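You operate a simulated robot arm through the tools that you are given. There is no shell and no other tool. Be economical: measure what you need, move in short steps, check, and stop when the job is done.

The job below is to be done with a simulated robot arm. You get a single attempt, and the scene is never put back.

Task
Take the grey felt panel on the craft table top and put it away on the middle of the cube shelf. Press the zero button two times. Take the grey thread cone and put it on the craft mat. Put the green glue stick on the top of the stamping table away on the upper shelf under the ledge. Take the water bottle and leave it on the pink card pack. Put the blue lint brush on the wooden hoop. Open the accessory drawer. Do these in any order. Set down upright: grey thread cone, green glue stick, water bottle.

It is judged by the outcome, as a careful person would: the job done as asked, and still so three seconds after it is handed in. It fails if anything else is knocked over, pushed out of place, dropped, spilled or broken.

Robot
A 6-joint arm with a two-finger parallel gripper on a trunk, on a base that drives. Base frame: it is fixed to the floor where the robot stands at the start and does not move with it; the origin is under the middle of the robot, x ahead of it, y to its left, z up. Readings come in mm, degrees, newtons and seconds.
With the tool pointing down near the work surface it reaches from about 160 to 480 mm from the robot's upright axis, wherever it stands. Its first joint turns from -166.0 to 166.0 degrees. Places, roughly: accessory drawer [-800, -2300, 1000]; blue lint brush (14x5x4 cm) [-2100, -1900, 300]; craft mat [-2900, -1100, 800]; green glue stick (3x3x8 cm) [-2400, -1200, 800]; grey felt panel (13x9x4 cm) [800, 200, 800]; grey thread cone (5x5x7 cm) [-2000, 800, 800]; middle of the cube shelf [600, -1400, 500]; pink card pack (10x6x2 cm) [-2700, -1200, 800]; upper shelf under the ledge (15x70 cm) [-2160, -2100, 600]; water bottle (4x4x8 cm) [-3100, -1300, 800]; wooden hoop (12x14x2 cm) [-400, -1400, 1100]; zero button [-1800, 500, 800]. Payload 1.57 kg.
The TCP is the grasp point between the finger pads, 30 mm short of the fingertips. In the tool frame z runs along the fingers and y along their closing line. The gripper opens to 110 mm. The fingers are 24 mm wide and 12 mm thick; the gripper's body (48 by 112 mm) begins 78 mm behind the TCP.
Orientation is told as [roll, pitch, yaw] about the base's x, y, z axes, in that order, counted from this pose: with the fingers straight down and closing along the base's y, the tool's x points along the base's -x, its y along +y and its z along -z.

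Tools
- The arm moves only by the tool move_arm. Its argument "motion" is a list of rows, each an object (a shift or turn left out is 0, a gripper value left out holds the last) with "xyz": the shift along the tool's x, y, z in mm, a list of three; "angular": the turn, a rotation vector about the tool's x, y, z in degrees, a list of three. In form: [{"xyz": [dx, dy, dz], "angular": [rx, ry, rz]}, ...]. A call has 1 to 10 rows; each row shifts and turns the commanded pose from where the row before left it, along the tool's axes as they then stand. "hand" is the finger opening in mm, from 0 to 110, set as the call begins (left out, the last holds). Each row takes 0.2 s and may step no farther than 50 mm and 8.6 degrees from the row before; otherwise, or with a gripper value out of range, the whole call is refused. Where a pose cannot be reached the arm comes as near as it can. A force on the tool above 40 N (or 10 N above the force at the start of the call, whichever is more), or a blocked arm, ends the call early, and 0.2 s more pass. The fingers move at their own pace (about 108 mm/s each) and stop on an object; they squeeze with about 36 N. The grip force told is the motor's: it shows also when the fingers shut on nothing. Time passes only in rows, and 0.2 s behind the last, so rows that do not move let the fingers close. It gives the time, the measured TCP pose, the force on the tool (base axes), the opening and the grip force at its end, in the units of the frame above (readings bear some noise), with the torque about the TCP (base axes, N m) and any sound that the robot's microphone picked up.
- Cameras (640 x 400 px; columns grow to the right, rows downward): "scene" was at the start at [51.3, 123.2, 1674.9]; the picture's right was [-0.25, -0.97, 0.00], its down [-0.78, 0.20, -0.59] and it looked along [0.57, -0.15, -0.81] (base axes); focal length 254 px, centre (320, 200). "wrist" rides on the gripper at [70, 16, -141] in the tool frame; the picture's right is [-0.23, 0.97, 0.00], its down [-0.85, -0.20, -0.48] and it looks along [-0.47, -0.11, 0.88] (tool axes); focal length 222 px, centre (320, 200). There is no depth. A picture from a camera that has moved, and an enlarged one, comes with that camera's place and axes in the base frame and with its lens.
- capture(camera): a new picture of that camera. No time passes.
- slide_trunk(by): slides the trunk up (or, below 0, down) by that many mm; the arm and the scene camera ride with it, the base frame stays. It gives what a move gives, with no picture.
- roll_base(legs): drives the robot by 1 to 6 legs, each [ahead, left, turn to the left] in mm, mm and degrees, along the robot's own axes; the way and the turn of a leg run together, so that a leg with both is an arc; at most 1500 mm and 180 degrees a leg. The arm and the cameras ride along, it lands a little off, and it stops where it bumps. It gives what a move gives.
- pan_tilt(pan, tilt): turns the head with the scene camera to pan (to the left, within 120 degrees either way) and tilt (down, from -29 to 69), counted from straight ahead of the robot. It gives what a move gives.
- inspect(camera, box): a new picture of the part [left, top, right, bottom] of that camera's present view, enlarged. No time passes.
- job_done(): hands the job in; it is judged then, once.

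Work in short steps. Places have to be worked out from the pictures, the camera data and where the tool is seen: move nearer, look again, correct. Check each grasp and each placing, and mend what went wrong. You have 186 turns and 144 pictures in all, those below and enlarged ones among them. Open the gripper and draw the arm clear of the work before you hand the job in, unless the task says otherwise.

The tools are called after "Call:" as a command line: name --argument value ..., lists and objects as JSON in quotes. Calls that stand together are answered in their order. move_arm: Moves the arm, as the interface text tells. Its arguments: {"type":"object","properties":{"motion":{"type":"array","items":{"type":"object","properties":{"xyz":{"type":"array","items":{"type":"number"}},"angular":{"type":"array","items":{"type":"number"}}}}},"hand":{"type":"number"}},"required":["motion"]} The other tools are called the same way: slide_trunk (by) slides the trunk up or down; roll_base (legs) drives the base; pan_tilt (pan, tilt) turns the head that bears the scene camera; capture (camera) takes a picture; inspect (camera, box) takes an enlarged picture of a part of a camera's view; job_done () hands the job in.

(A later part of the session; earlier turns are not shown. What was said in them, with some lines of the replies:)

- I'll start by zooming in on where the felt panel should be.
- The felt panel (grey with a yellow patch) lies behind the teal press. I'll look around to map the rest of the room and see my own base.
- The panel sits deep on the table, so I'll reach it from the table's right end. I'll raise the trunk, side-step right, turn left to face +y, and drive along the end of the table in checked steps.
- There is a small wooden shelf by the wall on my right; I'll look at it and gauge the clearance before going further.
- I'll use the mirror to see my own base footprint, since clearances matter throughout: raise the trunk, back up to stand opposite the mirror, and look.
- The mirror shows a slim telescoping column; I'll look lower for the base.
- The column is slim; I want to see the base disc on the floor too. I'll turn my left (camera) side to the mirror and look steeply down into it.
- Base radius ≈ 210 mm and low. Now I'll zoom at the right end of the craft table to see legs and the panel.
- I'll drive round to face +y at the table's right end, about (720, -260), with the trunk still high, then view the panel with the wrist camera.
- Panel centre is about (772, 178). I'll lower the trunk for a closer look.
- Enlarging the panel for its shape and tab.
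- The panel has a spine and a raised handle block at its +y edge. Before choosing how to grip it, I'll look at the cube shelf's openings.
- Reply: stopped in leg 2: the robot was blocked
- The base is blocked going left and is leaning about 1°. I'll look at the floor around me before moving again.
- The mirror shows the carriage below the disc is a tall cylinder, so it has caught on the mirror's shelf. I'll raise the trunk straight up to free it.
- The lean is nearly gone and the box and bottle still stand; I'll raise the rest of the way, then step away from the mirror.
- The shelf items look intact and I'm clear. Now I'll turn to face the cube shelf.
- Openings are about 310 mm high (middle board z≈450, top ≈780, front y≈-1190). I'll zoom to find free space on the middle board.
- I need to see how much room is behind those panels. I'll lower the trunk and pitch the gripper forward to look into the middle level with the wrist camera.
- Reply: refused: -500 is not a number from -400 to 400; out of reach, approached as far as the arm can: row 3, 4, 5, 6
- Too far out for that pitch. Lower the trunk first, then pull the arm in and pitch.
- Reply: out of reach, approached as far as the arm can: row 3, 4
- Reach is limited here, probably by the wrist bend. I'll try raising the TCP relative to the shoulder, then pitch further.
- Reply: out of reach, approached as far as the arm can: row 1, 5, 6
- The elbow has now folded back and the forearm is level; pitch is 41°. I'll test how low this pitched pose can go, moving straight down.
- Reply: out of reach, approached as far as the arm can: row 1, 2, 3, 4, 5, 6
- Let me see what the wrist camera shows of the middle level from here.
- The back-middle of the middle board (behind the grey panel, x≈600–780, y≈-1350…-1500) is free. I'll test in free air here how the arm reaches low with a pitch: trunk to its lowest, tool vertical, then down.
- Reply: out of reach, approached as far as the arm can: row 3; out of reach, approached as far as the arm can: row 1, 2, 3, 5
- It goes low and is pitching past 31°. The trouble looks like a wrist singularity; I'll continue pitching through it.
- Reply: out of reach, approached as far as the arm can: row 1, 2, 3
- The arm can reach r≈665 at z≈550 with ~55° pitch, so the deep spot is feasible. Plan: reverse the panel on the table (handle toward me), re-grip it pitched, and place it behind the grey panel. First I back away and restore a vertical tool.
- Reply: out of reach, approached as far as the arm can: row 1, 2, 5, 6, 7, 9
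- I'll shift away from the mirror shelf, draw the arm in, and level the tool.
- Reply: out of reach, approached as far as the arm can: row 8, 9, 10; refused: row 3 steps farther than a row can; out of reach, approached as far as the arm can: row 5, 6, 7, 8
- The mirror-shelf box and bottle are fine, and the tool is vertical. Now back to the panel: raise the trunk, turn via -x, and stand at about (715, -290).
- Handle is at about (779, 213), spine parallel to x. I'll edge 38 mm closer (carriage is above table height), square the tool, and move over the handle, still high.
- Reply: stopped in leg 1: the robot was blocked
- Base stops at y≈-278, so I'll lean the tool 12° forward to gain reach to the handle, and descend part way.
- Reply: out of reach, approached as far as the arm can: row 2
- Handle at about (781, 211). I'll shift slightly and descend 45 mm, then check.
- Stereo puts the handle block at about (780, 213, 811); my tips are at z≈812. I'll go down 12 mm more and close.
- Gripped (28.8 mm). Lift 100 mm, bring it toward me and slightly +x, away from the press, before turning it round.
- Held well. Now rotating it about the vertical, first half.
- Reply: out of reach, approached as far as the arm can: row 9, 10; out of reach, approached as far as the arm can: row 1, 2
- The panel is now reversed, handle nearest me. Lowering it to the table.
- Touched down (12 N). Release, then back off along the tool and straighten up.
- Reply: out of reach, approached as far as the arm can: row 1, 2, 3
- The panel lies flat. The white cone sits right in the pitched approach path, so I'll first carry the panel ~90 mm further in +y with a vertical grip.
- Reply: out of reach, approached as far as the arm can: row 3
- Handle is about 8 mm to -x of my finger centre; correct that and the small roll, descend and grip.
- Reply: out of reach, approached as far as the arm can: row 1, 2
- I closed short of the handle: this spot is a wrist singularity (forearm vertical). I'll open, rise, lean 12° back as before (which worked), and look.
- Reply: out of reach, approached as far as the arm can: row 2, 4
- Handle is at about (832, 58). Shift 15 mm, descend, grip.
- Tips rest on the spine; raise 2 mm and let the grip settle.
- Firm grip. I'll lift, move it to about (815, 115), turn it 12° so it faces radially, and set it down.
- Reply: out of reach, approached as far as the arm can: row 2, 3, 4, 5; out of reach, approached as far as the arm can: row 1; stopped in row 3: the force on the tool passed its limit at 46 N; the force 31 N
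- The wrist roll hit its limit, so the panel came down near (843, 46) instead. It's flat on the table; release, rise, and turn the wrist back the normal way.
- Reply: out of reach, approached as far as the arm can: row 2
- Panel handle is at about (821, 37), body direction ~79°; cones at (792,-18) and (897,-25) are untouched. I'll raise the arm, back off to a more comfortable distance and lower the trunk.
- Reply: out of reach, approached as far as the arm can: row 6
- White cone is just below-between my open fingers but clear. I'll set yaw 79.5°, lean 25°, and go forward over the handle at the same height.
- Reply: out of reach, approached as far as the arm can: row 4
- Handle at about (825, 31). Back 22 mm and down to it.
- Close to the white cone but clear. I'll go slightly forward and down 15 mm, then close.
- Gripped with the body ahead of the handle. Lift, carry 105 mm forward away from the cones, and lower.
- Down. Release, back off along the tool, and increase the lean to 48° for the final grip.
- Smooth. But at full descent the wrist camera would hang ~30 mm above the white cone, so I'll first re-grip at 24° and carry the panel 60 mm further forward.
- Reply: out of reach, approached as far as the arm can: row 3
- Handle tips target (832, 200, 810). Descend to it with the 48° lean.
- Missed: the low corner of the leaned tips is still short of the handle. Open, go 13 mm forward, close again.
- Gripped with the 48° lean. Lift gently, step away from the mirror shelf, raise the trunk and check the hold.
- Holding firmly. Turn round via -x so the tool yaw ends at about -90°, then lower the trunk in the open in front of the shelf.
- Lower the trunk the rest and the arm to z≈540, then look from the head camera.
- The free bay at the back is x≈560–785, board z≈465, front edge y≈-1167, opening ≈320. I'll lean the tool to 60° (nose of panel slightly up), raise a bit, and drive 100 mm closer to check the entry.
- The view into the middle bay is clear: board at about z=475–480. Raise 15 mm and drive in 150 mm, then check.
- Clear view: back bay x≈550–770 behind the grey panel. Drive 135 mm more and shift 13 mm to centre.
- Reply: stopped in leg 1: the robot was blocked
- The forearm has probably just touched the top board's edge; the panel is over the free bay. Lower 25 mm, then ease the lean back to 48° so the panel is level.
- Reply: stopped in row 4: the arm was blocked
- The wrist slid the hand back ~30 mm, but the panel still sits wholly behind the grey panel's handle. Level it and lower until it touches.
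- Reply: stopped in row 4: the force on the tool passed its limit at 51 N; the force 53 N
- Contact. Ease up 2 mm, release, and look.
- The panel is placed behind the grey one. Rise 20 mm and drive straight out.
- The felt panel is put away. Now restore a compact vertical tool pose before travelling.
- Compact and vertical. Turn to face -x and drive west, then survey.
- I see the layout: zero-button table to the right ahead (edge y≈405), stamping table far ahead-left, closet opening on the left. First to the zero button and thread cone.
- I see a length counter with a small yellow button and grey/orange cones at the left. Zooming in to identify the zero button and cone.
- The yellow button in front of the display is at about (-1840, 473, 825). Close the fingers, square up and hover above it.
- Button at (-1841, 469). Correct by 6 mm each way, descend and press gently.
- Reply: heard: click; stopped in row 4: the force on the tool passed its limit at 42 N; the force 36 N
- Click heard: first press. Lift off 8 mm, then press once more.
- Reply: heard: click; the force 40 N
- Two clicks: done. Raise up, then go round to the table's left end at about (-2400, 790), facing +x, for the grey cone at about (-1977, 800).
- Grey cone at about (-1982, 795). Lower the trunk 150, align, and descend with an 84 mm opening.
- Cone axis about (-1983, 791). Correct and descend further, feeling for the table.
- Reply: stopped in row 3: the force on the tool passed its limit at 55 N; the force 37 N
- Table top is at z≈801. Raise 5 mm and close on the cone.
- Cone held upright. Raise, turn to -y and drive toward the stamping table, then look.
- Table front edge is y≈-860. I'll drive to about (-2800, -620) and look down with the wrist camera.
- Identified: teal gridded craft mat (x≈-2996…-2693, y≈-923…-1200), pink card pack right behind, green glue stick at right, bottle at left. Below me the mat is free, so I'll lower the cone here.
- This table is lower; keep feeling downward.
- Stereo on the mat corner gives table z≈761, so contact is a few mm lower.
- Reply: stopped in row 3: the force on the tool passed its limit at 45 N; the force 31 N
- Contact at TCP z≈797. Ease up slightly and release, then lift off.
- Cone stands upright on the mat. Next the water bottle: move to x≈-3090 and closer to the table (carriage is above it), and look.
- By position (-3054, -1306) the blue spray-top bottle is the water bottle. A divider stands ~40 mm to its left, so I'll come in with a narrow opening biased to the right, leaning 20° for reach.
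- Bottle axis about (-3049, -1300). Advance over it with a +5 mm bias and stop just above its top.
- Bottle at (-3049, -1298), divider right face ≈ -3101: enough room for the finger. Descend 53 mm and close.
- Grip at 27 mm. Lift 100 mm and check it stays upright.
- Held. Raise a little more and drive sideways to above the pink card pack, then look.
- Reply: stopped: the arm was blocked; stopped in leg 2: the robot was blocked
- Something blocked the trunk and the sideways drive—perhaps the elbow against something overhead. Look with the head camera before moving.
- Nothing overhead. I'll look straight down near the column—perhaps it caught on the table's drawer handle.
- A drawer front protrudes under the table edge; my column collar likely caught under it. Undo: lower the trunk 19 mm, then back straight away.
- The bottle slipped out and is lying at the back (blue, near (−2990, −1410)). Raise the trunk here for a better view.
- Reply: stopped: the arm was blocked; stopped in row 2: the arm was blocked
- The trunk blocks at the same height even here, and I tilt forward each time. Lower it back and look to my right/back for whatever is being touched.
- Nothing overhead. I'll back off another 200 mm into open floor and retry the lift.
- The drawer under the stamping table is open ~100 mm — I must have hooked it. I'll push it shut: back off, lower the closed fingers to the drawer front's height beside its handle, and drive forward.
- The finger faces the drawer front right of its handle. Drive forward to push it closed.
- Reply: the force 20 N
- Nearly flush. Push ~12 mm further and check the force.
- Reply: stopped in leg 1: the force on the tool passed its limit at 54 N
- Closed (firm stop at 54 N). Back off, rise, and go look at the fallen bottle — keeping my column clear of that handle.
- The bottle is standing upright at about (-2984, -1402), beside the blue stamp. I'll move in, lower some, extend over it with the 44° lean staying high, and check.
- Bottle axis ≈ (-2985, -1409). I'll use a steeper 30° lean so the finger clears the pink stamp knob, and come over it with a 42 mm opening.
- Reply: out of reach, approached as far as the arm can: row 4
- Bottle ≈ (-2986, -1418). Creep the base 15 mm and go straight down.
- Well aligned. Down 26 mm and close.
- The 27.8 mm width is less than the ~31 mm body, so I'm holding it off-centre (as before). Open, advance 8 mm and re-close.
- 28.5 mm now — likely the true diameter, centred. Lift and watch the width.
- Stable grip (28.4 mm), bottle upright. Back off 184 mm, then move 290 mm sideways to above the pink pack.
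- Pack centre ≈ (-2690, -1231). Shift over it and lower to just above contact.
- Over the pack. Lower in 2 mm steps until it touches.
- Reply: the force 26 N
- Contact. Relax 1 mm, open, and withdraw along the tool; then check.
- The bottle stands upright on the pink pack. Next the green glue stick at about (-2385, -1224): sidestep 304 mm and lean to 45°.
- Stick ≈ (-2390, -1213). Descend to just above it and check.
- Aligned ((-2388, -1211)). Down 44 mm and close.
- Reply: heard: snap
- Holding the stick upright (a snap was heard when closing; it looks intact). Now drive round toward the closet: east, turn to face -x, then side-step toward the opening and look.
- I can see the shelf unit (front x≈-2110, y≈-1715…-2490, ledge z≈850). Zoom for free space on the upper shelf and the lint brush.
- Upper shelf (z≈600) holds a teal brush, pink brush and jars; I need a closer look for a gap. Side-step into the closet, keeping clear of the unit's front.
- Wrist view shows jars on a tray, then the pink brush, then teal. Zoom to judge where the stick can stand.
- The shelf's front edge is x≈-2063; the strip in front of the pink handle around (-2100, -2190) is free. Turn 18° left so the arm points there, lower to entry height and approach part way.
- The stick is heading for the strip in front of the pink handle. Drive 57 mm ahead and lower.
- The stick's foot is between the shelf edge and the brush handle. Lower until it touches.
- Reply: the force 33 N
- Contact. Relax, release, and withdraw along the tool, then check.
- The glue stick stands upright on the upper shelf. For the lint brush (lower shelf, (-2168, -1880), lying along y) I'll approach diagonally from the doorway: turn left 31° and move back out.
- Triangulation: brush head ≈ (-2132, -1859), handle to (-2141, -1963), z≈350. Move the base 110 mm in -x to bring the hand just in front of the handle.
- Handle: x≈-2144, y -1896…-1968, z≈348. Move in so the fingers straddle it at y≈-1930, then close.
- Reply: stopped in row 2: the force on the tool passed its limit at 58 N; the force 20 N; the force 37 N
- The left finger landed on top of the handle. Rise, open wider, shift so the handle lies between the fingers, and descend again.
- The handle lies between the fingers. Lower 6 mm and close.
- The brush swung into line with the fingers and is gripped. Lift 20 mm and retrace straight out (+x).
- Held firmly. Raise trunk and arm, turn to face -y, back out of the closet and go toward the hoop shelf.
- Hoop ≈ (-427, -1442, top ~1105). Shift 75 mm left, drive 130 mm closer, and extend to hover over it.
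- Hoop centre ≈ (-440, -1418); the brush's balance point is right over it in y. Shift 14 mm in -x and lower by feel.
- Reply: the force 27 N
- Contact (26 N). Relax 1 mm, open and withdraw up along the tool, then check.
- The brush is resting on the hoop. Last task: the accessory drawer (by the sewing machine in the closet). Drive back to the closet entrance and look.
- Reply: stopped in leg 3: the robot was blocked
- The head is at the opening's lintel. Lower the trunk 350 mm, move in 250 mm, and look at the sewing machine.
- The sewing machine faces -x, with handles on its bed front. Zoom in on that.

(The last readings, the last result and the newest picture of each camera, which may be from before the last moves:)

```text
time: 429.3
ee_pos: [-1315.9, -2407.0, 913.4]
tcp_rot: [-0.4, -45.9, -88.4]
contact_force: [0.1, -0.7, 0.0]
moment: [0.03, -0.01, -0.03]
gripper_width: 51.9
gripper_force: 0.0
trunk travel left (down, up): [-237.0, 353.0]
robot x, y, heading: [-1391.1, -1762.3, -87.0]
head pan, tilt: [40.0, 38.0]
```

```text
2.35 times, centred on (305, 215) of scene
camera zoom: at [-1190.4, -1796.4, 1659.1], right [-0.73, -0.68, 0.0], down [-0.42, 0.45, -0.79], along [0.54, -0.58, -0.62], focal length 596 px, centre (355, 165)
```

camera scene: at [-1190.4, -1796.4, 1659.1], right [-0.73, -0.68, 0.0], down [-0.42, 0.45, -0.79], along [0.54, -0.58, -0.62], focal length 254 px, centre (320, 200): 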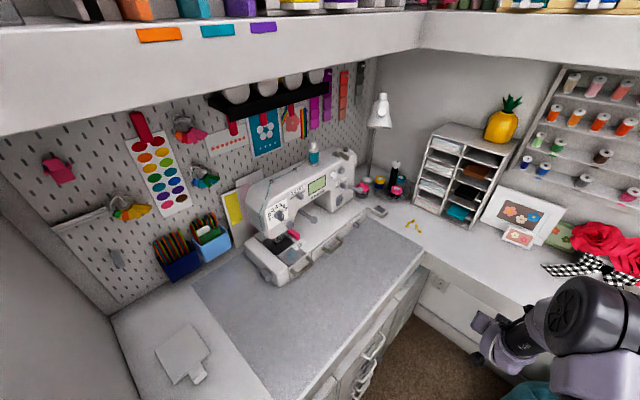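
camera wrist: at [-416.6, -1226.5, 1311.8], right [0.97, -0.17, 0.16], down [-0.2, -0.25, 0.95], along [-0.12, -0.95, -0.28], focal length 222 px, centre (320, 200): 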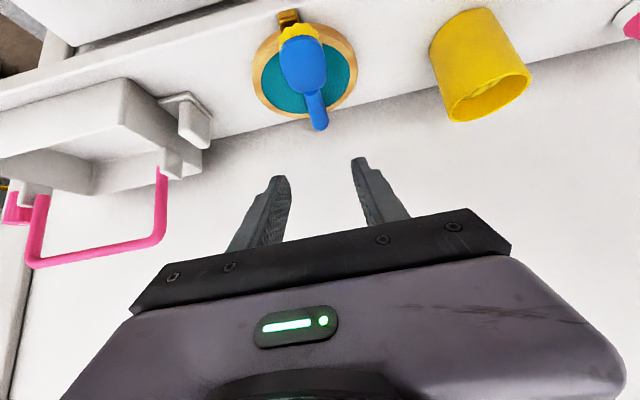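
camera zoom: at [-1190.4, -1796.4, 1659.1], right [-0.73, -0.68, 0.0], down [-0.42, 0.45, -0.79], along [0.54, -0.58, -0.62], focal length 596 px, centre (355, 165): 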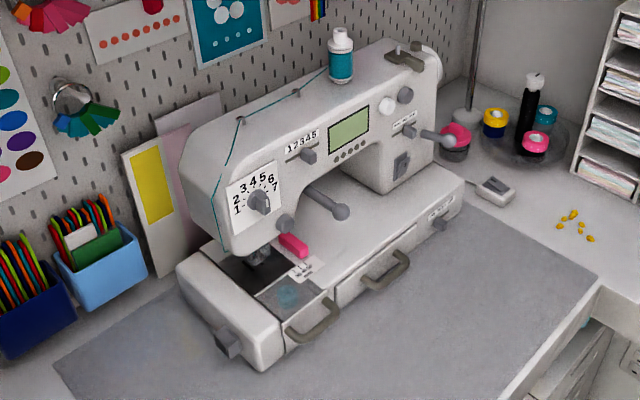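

By position, the accessory drawer is the long one with the middle handle, near (-800, -2300). I'll retract the arm, raise, move to about (-1330, -1980) and turn toward it for a closer look.

Call:
move_arm --motion '[{"xyz": [34, 0, -35]}, {"xyz": [34, 0, -35]}, {"xyz": [34, 0, -35]}, {"xyz": [34, 0, -35]}]' --hand 60

Call:
slide_trunk --by 150

Call:
roll_base --legs '[[205, 60, 0], [0, 0, 58]]'

Call:
capture --camera "wrist"

```text
time: 430.3
ee_pos: [-1316.7, -2212.4, 915.9]
tcp_rot: [-0.5, -45.9, -88.4]
contact_force: [0.0, 0.3, 0.1]
moment: [0.0, 0.03, 0.01]
gripper_width: 59.9
gripper_force: 0.1
trunk travel left (down, up): [-237.0, 353.0]
robot x, y, heading: [-1389.0, -1763.2, -87.0]
head pan, tilt: [40.0, 38.0]
```

```text
time: 432.1
ee_pos: [-1318.6, -2212.0, 1065.2]
tcp_rot: [-0.4, -45.9, -88.3]
contact_force: [0.4, 0.4, -0.2]
moment: [0.0, 0.02, 0.02]
gripper_width: 59.8
gripper_force: 0.0
trunk travel left (down, up): [-387.0, 203.0]
robot x, y, heading: [-1386.8, -1763.3, -87.0]
head pan, tilt: [40.0, 38.0]
```

```text
time: 436.3
ee_pos: [-894.6, -2134.4, 1064.2]
tcp_rot: [-0.5, -45.9, -29.4]
contact_force: [0.9, -0.6, 0.2]
moment: [-0.03, 0.0, 0.0]
gripper_width: 60.2
gripper_force: 0.2
trunk travel left (down, up): [-387.0, 203.0]
robot x, y, heading: [-1314.3, -1960.8, -28.1]
head pan, tilt: [40.0, 38.0]
```

```text
7 pictures are left
camera wrist: at [-1015.8, -2046.1, 1112.2], right [0.62, 0.77, 0.16], down [0.12, -0.29, 0.95], along [0.77, -0.57, -0.28], focal length 222 px, centre (320, 200)
```

wrist: 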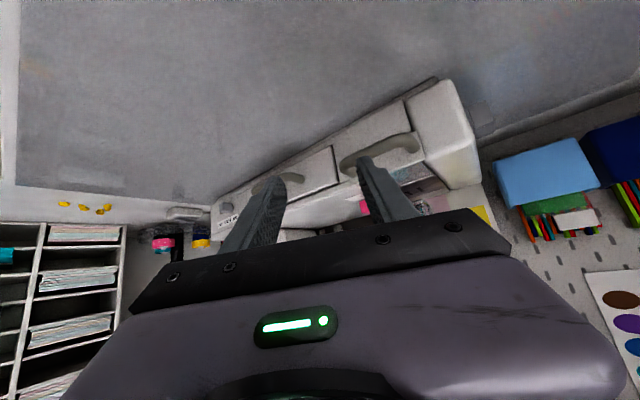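

Triangulated: handle bar at (-817, -2259, 994), desk z≈958. I'll roll the gripper 90° so the fingers close above/below the bar, and lean to 60°.

Call:
move_arm --motion '[{"angular": [0, 0, 8.2]}, {"angular": [0, 0, 8.2]}, {"angular": [0, 0, 8.2]}, {"angular": [0, 0, 8.2]}, {"angular": [0, 0, 8.2]}, {"angular": [0, 0, 8.2]}, {"angular": [0, 0, 8.2]}, {"angular": [0, 0, 8.2]}, {"angular": [0, 0, 8.2]}, {"angular": [0, 0, 8.2]}]' --hand 34

Call:
move_arm --motion '[{"angular": [0, 0, 8]}, {"angular": [-7, 0, 0]}, {"angular": [-7, 0, 0]}]'

```text
time: 438.5
ee_pos: [-894.9, -2136.0, 1064.1]
tcp_rot: [45.6, -5.9, -114.3]
contact_force: [0.3, 0.2, -0.6]
moment: [0.01, 0.03, -0.02]
gripper_width: 33.9
gripper_force: 0.1
trunk travel left (down, up): [-387.0, 203.0]
robot x, y, heading: [-1314.6, -1965.2, -27.7]
head pan, tilt: [40.0, 38.0]
```

```text
time: 439.3
ee_pos: [-894.6, -2135.4, 1064.8]
tcp_rot: [60.0, -0.3, -119.7]
contact_force: [0.4, 1.2, 0.5]
moment: [-0.01, -0.01, 0.0]
gripper_width: 34.1
gripper_force: 0.1
trunk travel left (down, up): [-387.0, 203.0]
robot x, y, heading: [-1318.0, -1965.2, -27.9]
head pan, tilt: [40.0, 38.0]
```

Orientation is exactly as planned. Move to the pre-grasp 60 mm short of the bar and look.

Call:
move_arm --motion '[{"xyz": [-34.5, 1.5, 32.5]}, {"xyz": [-34.5, 1.5, 32.5]}]'

Call:
capture --camera "wrist"

```text
time: 439.9
ee_pos: [-879.6, -2225.2, 1034.6]
tcp_rot: [59.9, -0.3, -119.8]
contact_force: [0.3, -0.5, -0.7]
moment: [0.01, -0.02, 0.03]
gripper_width: 34.2
gripper_force: 0.0
trunk travel left (down, up): [-387.0, 203.0]
robot x, y, heading: [-1319.1, -1964.0, -27.8]
head pan, tilt: [40.0, 38.0]
```

```text
6 pictures are left
camera wrist: at [-943.1, -2107.1, 1118.4], right [0.31, -0.44, 0.84], down [-0.87, -0.49, 0.07], along [0.38, -0.76, -0.53], focal length 222 px, centre (320, 200)
```

wrist: 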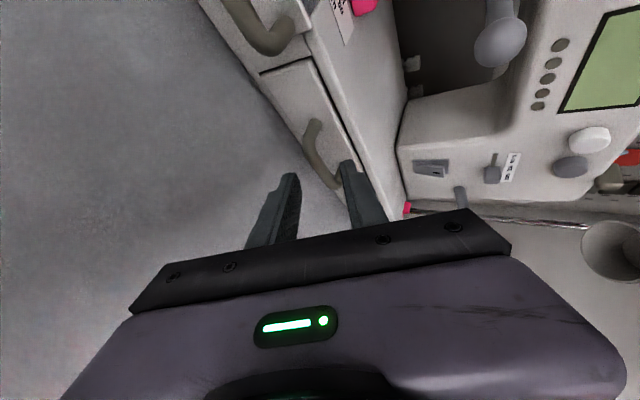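

The bar is between the fingers' planes, ~4 mm low of centre. Advance 60 mm along the tool with a 2 mm correction, then close.

Call:
move_arm --motion '[{"xyz": [0, -1, 20]}, {"xyz": [0, -1, 20]}, {"xyz": [0, 0, 18]}]'

Call:
capture --camera "wrist"

```text
time: 440.7
ee_pos: [-845.5, -2240.4, 1009.0]
tcp_rot: [59.5, -0.2, -119.5]
contact_force: [-23.9, 14.2, 18.9]
moment: [-0.39, -1.05, 0.28]
gripper_width: 36.1
gripper_force: 1.6
trunk travel left (down, up): [-387.0, 203.0]
robot x, y, heading: [-1317.7, -1960.3, -28.0]
head pan, tilt: [40.0, 38.0]
stopped in row 3: the force on the tool passed its limit at 52 N (the readings are from after the stop); the commanded pose is now the measured one
```

```text
5 pictures are left
camera wrist: at [-909.0, -2123.0, 1092.8], right [0.32, -0.44, 0.84], down [-0.87, -0.49, 0.07], along [0.38, -0.75, -0.54], focal length 222 px, centre (320, 200)
```

wrist: 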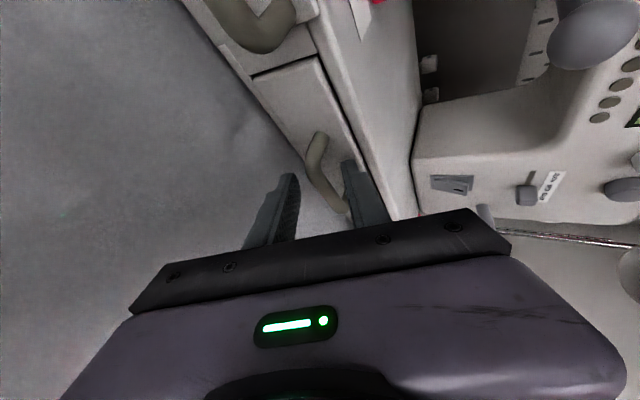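

The tips are stopped and the fingers are being spread slightly — the bar is touching the upper fingertip. Back off 12 mm, open to 52, raise 8 mm, and go in again.

Call:
move_arm --motion '[{"xyz": [0, 0, -12]}, {"xyz": [0, 8, 0]}, {"xyz": [0, 0, 14]}, {"xyz": [0, 0, 8]}, {"xyz": [0, 0, 6]}]' --hand 52

Call:
inspect --camera "wrist" --box '[220, 80, 460, 230]'

```text
time: 441.5
ee_pos: [-847.5, -2239.3, 1016.9]
tcp_rot: [59.9, -0.3, -119.6]
contact_force: [-41.9, 20.1, 34.0]
moment: [-0.83, -2.32, 0.4]
gripper_width: 57.4
gripper_force: 2.8
trunk travel left (down, up): [-387.0, 203.0]
robot x, y, heading: [-1320.0, -1964.6, -28.1]
head pan, tilt: [40.0, 38.0]
stopped in row 4: the force on the tool passed its limit at 58 N (the readings are from after the stop); the commanded pose is now the measured one
```

```text
2.67 times, centred on (340, 155) of wrist
camera zoom: at [-911.5, -2121.8, 1100.9], right [0.31, -0.43, 0.84], down [-0.87, -0.49, 0.07], along [0.38, -0.76, -0.53], focal length 592 px, centre (267, 320)
```

zoom: 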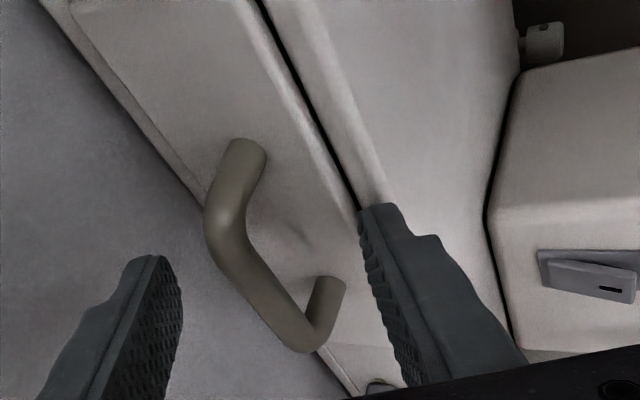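

Clear view: the handle bar is between the fingers, with the upper tip touching the drawer face. Back off 4 mm and close.

Call:
move_arm --motion '[{"xyz": [0, 0, -5]}]'

Call:
move_arm --motion '[{}, {}, {}]' --hand 3

```text
time: 441.9
ee_pos: [-848.0, -2239.3, 1018.8]
tcp_rot: [59.8, -0.4, -119.6]
contact_force: [-30.4, 10.2, 24.4]
moment: [-0.49, -1.71, 0.05]
gripper_width: 56.6
gripper_force: 3.0
trunk travel left (down, up): [-387.0, 203.0]
robot x, y, heading: [-1317.1, -1962.0, -27.8]
head pan, tilt: [40.0, 38.0]
```

```text
time: 442.3
ee_pos: [-844.6, -2242.1, 1023.0]
tcp_rot: [60.7, -0.4, -119.7]
contact_force: [-23.7, 6.1, 38.3]
moment: [-0.37, -2.17, -0.13]
gripper_width: 42.3
gripper_force: 22.2
trunk travel left (down, up): [-387.0, 203.0]
robot x, y, heading: [-1320.1, -1962.0, -28.3]
head pan, tilt: [40.0, 38.0]
stopped in row 1: the force on the tool passed its limit at 55 N (the readings are from after the stop); the commanded pose is now the measured one
```

Still pressing the face. Back off 12 mm more, lower slightly, then close.

Call:
move_arm --motion '[{"xyz": [0, -3, -6]}, {"xyz": [0, -4, -6]}]' --hand 50

Call:
move_arm --motion '[{}, {}, {}]' --hand 3

```text
time: 442.9
ee_pos: [-852.8, -2237.5, 1018.8]
tcp_rot: [60.1, -0.4, -119.5]
contact_force: [-0.8, 0.1, 0.4]
moment: [0.0, 0.02, -0.03]
gripper_width: 50.3
gripper_force: 0.0
trunk travel left (down, up): [-387.0, 203.0]
robot x, y, heading: [-1315.7, -1961.6, -27.8]
head pan, tilt: [40.0, 38.0]
```

```text
time: 443.7
ee_pos: [-853.0, -2236.8, 1017.2]
tcp_rot: [59.9, -0.4, -119.6]
contact_force: [-7.2, 5.1, -22.5]
moment: [-0.04, 0.54, -0.05]
gripper_width: 23.0
gripper_force: 11.4
trunk travel left (down, up): [-387.0, 203.0]
robot x, y, heading: [-1318.7, -1961.7, -28.0]
head pan, tilt: [40.0, 38.0]
```

The lower finger reached the bar first; lower the tool ~5 mm to centre and let the grip settle.

Call:
move_arm --motion '[{"xyz": [0, -3, 0]}, {"xyz": [0, -3, 0]}, {}, {}]'

Call:
inspect --camera "wrist" --box '[220, 80, 460, 230]'

```text
time: 444.7
ee_pos: [-855.4, -2237.3, 1014.4]
tcp_rot: [60.4, -0.4, -119.5]
contact_force: [-6.6, -2.0, 8.8]
moment: [-0.79, -0.02, 0.16]
gripper_width: 16.0
gripper_force: 31.8
trunk travel left (down, up): [-387.0, 203.0]
robot x, y, heading: [-1321.9, -1960.0, -28.0]
head pan, tilt: [40.0, 38.0]
```

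```text
2.67 times, centred on (340, 155) of wrist
camera zoom: at [-919.2, -2118.0, 1097.6], right [0.31, -0.43, 0.85], down [-0.87, -0.49, 0.07], along [0.39, -0.76, -0.53], focal length 592 px, centre (267, 320)
```

zoom: 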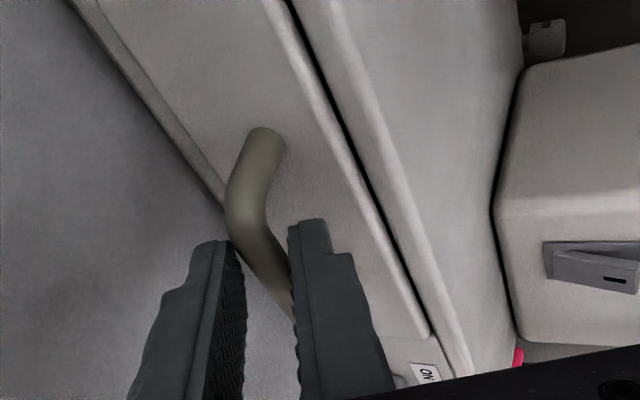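

Bar gripped (16 mm, 32 N). Pull straight out in -x with the base: 40 mm first.

Call:
roll_base --legs '[[-35.3, -18.8, 0]]'

```text
time: 445.6
ee_pos: [-895.7, -2234.6, 1015.1]
tcp_rot: [60.3, -0.3, -119.4]
contact_force: [0.9, -0.2, 21.7]
moment: [-1.04, -0.48, 0.24]
gripper_width: 16.4
gripper_force: 31.6
trunk travel left (down, up): [-387.0, 203.0]
robot x, y, heading: [-1354.4, -1961.6, -27.8]
head pan, tilt: [40.0, 38.0]
```

Moving smoothly. Pull another 40 mm and check with a picture.

Call:
roll_base --legs '[[-35.3, -18.8, 0]]'

Call:
capture --camera "scene"

```text
time: 446.5
ee_pos: [-935.1, -2234.3, 1015.1]
tcp_rot: [60.4, -0.4, -119.4]
contact_force: [-0.5, 10.3, 17.7]
moment: [-0.65, -0.44, 0.84]
gripper_width: 15.8
gripper_force: 31.4
trunk travel left (down, up): [-387.0, 203.0]
robot x, y, heading: [-1396.8, -1965.2, -27.9]
head pan, tilt: [40.0, 38.0]
```

```text
2 pictures are left
camera scene: at [-1267.5, -1809.0, 1809.1], right [0.21, -0.98, 0.0], down [-0.6, -0.13, -0.79], along [0.77, 0.16, -0.61], focal length 254 px, centre (320, 200)
```

scene: 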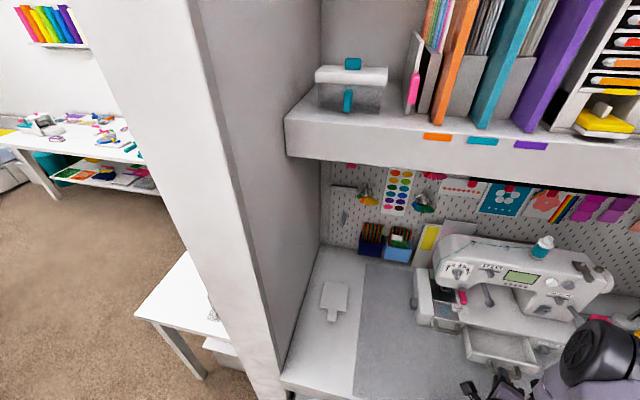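

The drawer tray is clearly out ~80 mm and the machine hasn't moved. Ease it 20 mm more.

Call:
roll_base --legs '[[-17.7, -9.4, 0]]'

```text
time: 447.3
ee_pos: [-952.6, -2235.8, 1013.3]
tcp_rot: [60.2, -0.4, -119.5]
contact_force: [0.3, 1.0, 0.2]
moment: [-0.03, 0.03, -0.03]
gripper_width: 3.0
gripper_force: 0.1
trunk travel left (down, up): [-387.0, 203.0]
robot x, y, heading: [-1418.9, -1969.6, -28.1]
head pan, tilt: [40.0, 38.0]
```

It reached its stop and the fingers slipped off. Back away, open the gripper and check.

Call:
roll_base --legs '[[-130, 60, 0]]'

Call:
move_arm --motion '[{"xyz": [0, 30, -20]}, {"xyz": [0, 30, -20]}]' --hand 90

Call:
pan_tilt --pan -10 --tilt 40

Call:
capture --camera "scene"

```text
time: 448.6
ee_pos: [-1043.9, -2121.7, 1013.3]
tcp_rot: [60.2, -0.4, -119.4]
contact_force: [0.2, -0.2, -0.2]
moment: [0.01, 0.01, -0.04]
gripper_width: 3.1
gripper_force: 0.2
trunk travel left (down, up): [-387.0, 203.0]
robot x, y, heading: [-1505.7, -1850.1, -27.9]
head pan, tilt: [40.0, 38.0]
```

```text
time: 449.2
ee_pos: [-1046.9, -2120.6, 1086.2]
tcp_rot: [60.2, -0.3, -119.4]
contact_force: [-0.8, 0.4, -0.5]
moment: [-0.02, -0.03, 0.0]
gripper_width: 89.8
gripper_force: 0.0
trunk travel left (down, up): [-387.0, 203.0]
robot x, y, heading: [-1506.1, -1851.4, -28.0]
head pan, tilt: [40.0, 38.0]
```

```text
time: 450.4
ee_pos: [-1048.4, -2120.5, 1086.6]
tcp_rot: [60.2, -0.3, -119.4]
contact_force: [0.3, 0.1, 0.5]
moment: [-0.02, 0.01, -0.01]
gripper_width: 89.8
gripper_force: 0.1
trunk travel left (down, up): [-387.0, 203.0]
robot x, y, heading: [-1503.6, -1851.7, -28.0]
head pan, tilt: [-10.0, 40.0]
```

```text
1 pictures are left
camera scene: at [-1390.8, -1769.3, 1806.1], right [-0.62, -0.79, 0.0], down [-0.51, 0.4, -0.77], along [0.6, -0.47, -0.64], focal length 254 px, centre (320, 200)
```

scene: 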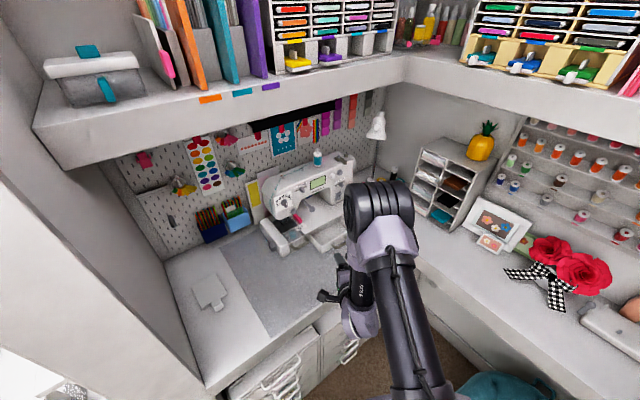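

All seven jobs are complete, and the drawer is open in the last picture. The gripper is open and the arm is clear, so I'm handing in.

Call:
job_done

```text
The job is handed in.
```

I handed the job in with all seven tasks done, but there were three incidents: I dropped the water bottle once, pulled a table drawer open and shut it again, and heard a snap when gripping the glue stick.

- **Felt panel:** it lies on the middle board of the cube shelf, in the free space behind the other grey panel.
- **Zero button:** pressed two times, with a click heard each time.
- **Grey thread cone:** standing upright on the craft mat.
- **Green glue stick:** standing upright on the upper shelf under the ledge. The snap came as I gripped it; it looks intact, but I don't know what snapped.
- **Water bottle:** upright on the pink card pack. Two bottles fitted, and I took the blue one because it matched the given place. It slipped from the gripper once and landed upright, then I picked it up again.
- **Blue lint brush:** resting on the wooden hoop.
- **Accessory drawer:** pulled out to its stop. It is the sewing machine's drawer with the middle handle.

- **Stamping table drawer:** my column caught it and pulled it open about 100 mm. I pushed it shut and it looked flush afterwards.
- **Mirror shelf:** the robot's body caught on it early on. The box and bottle there still looked in place afterwards.
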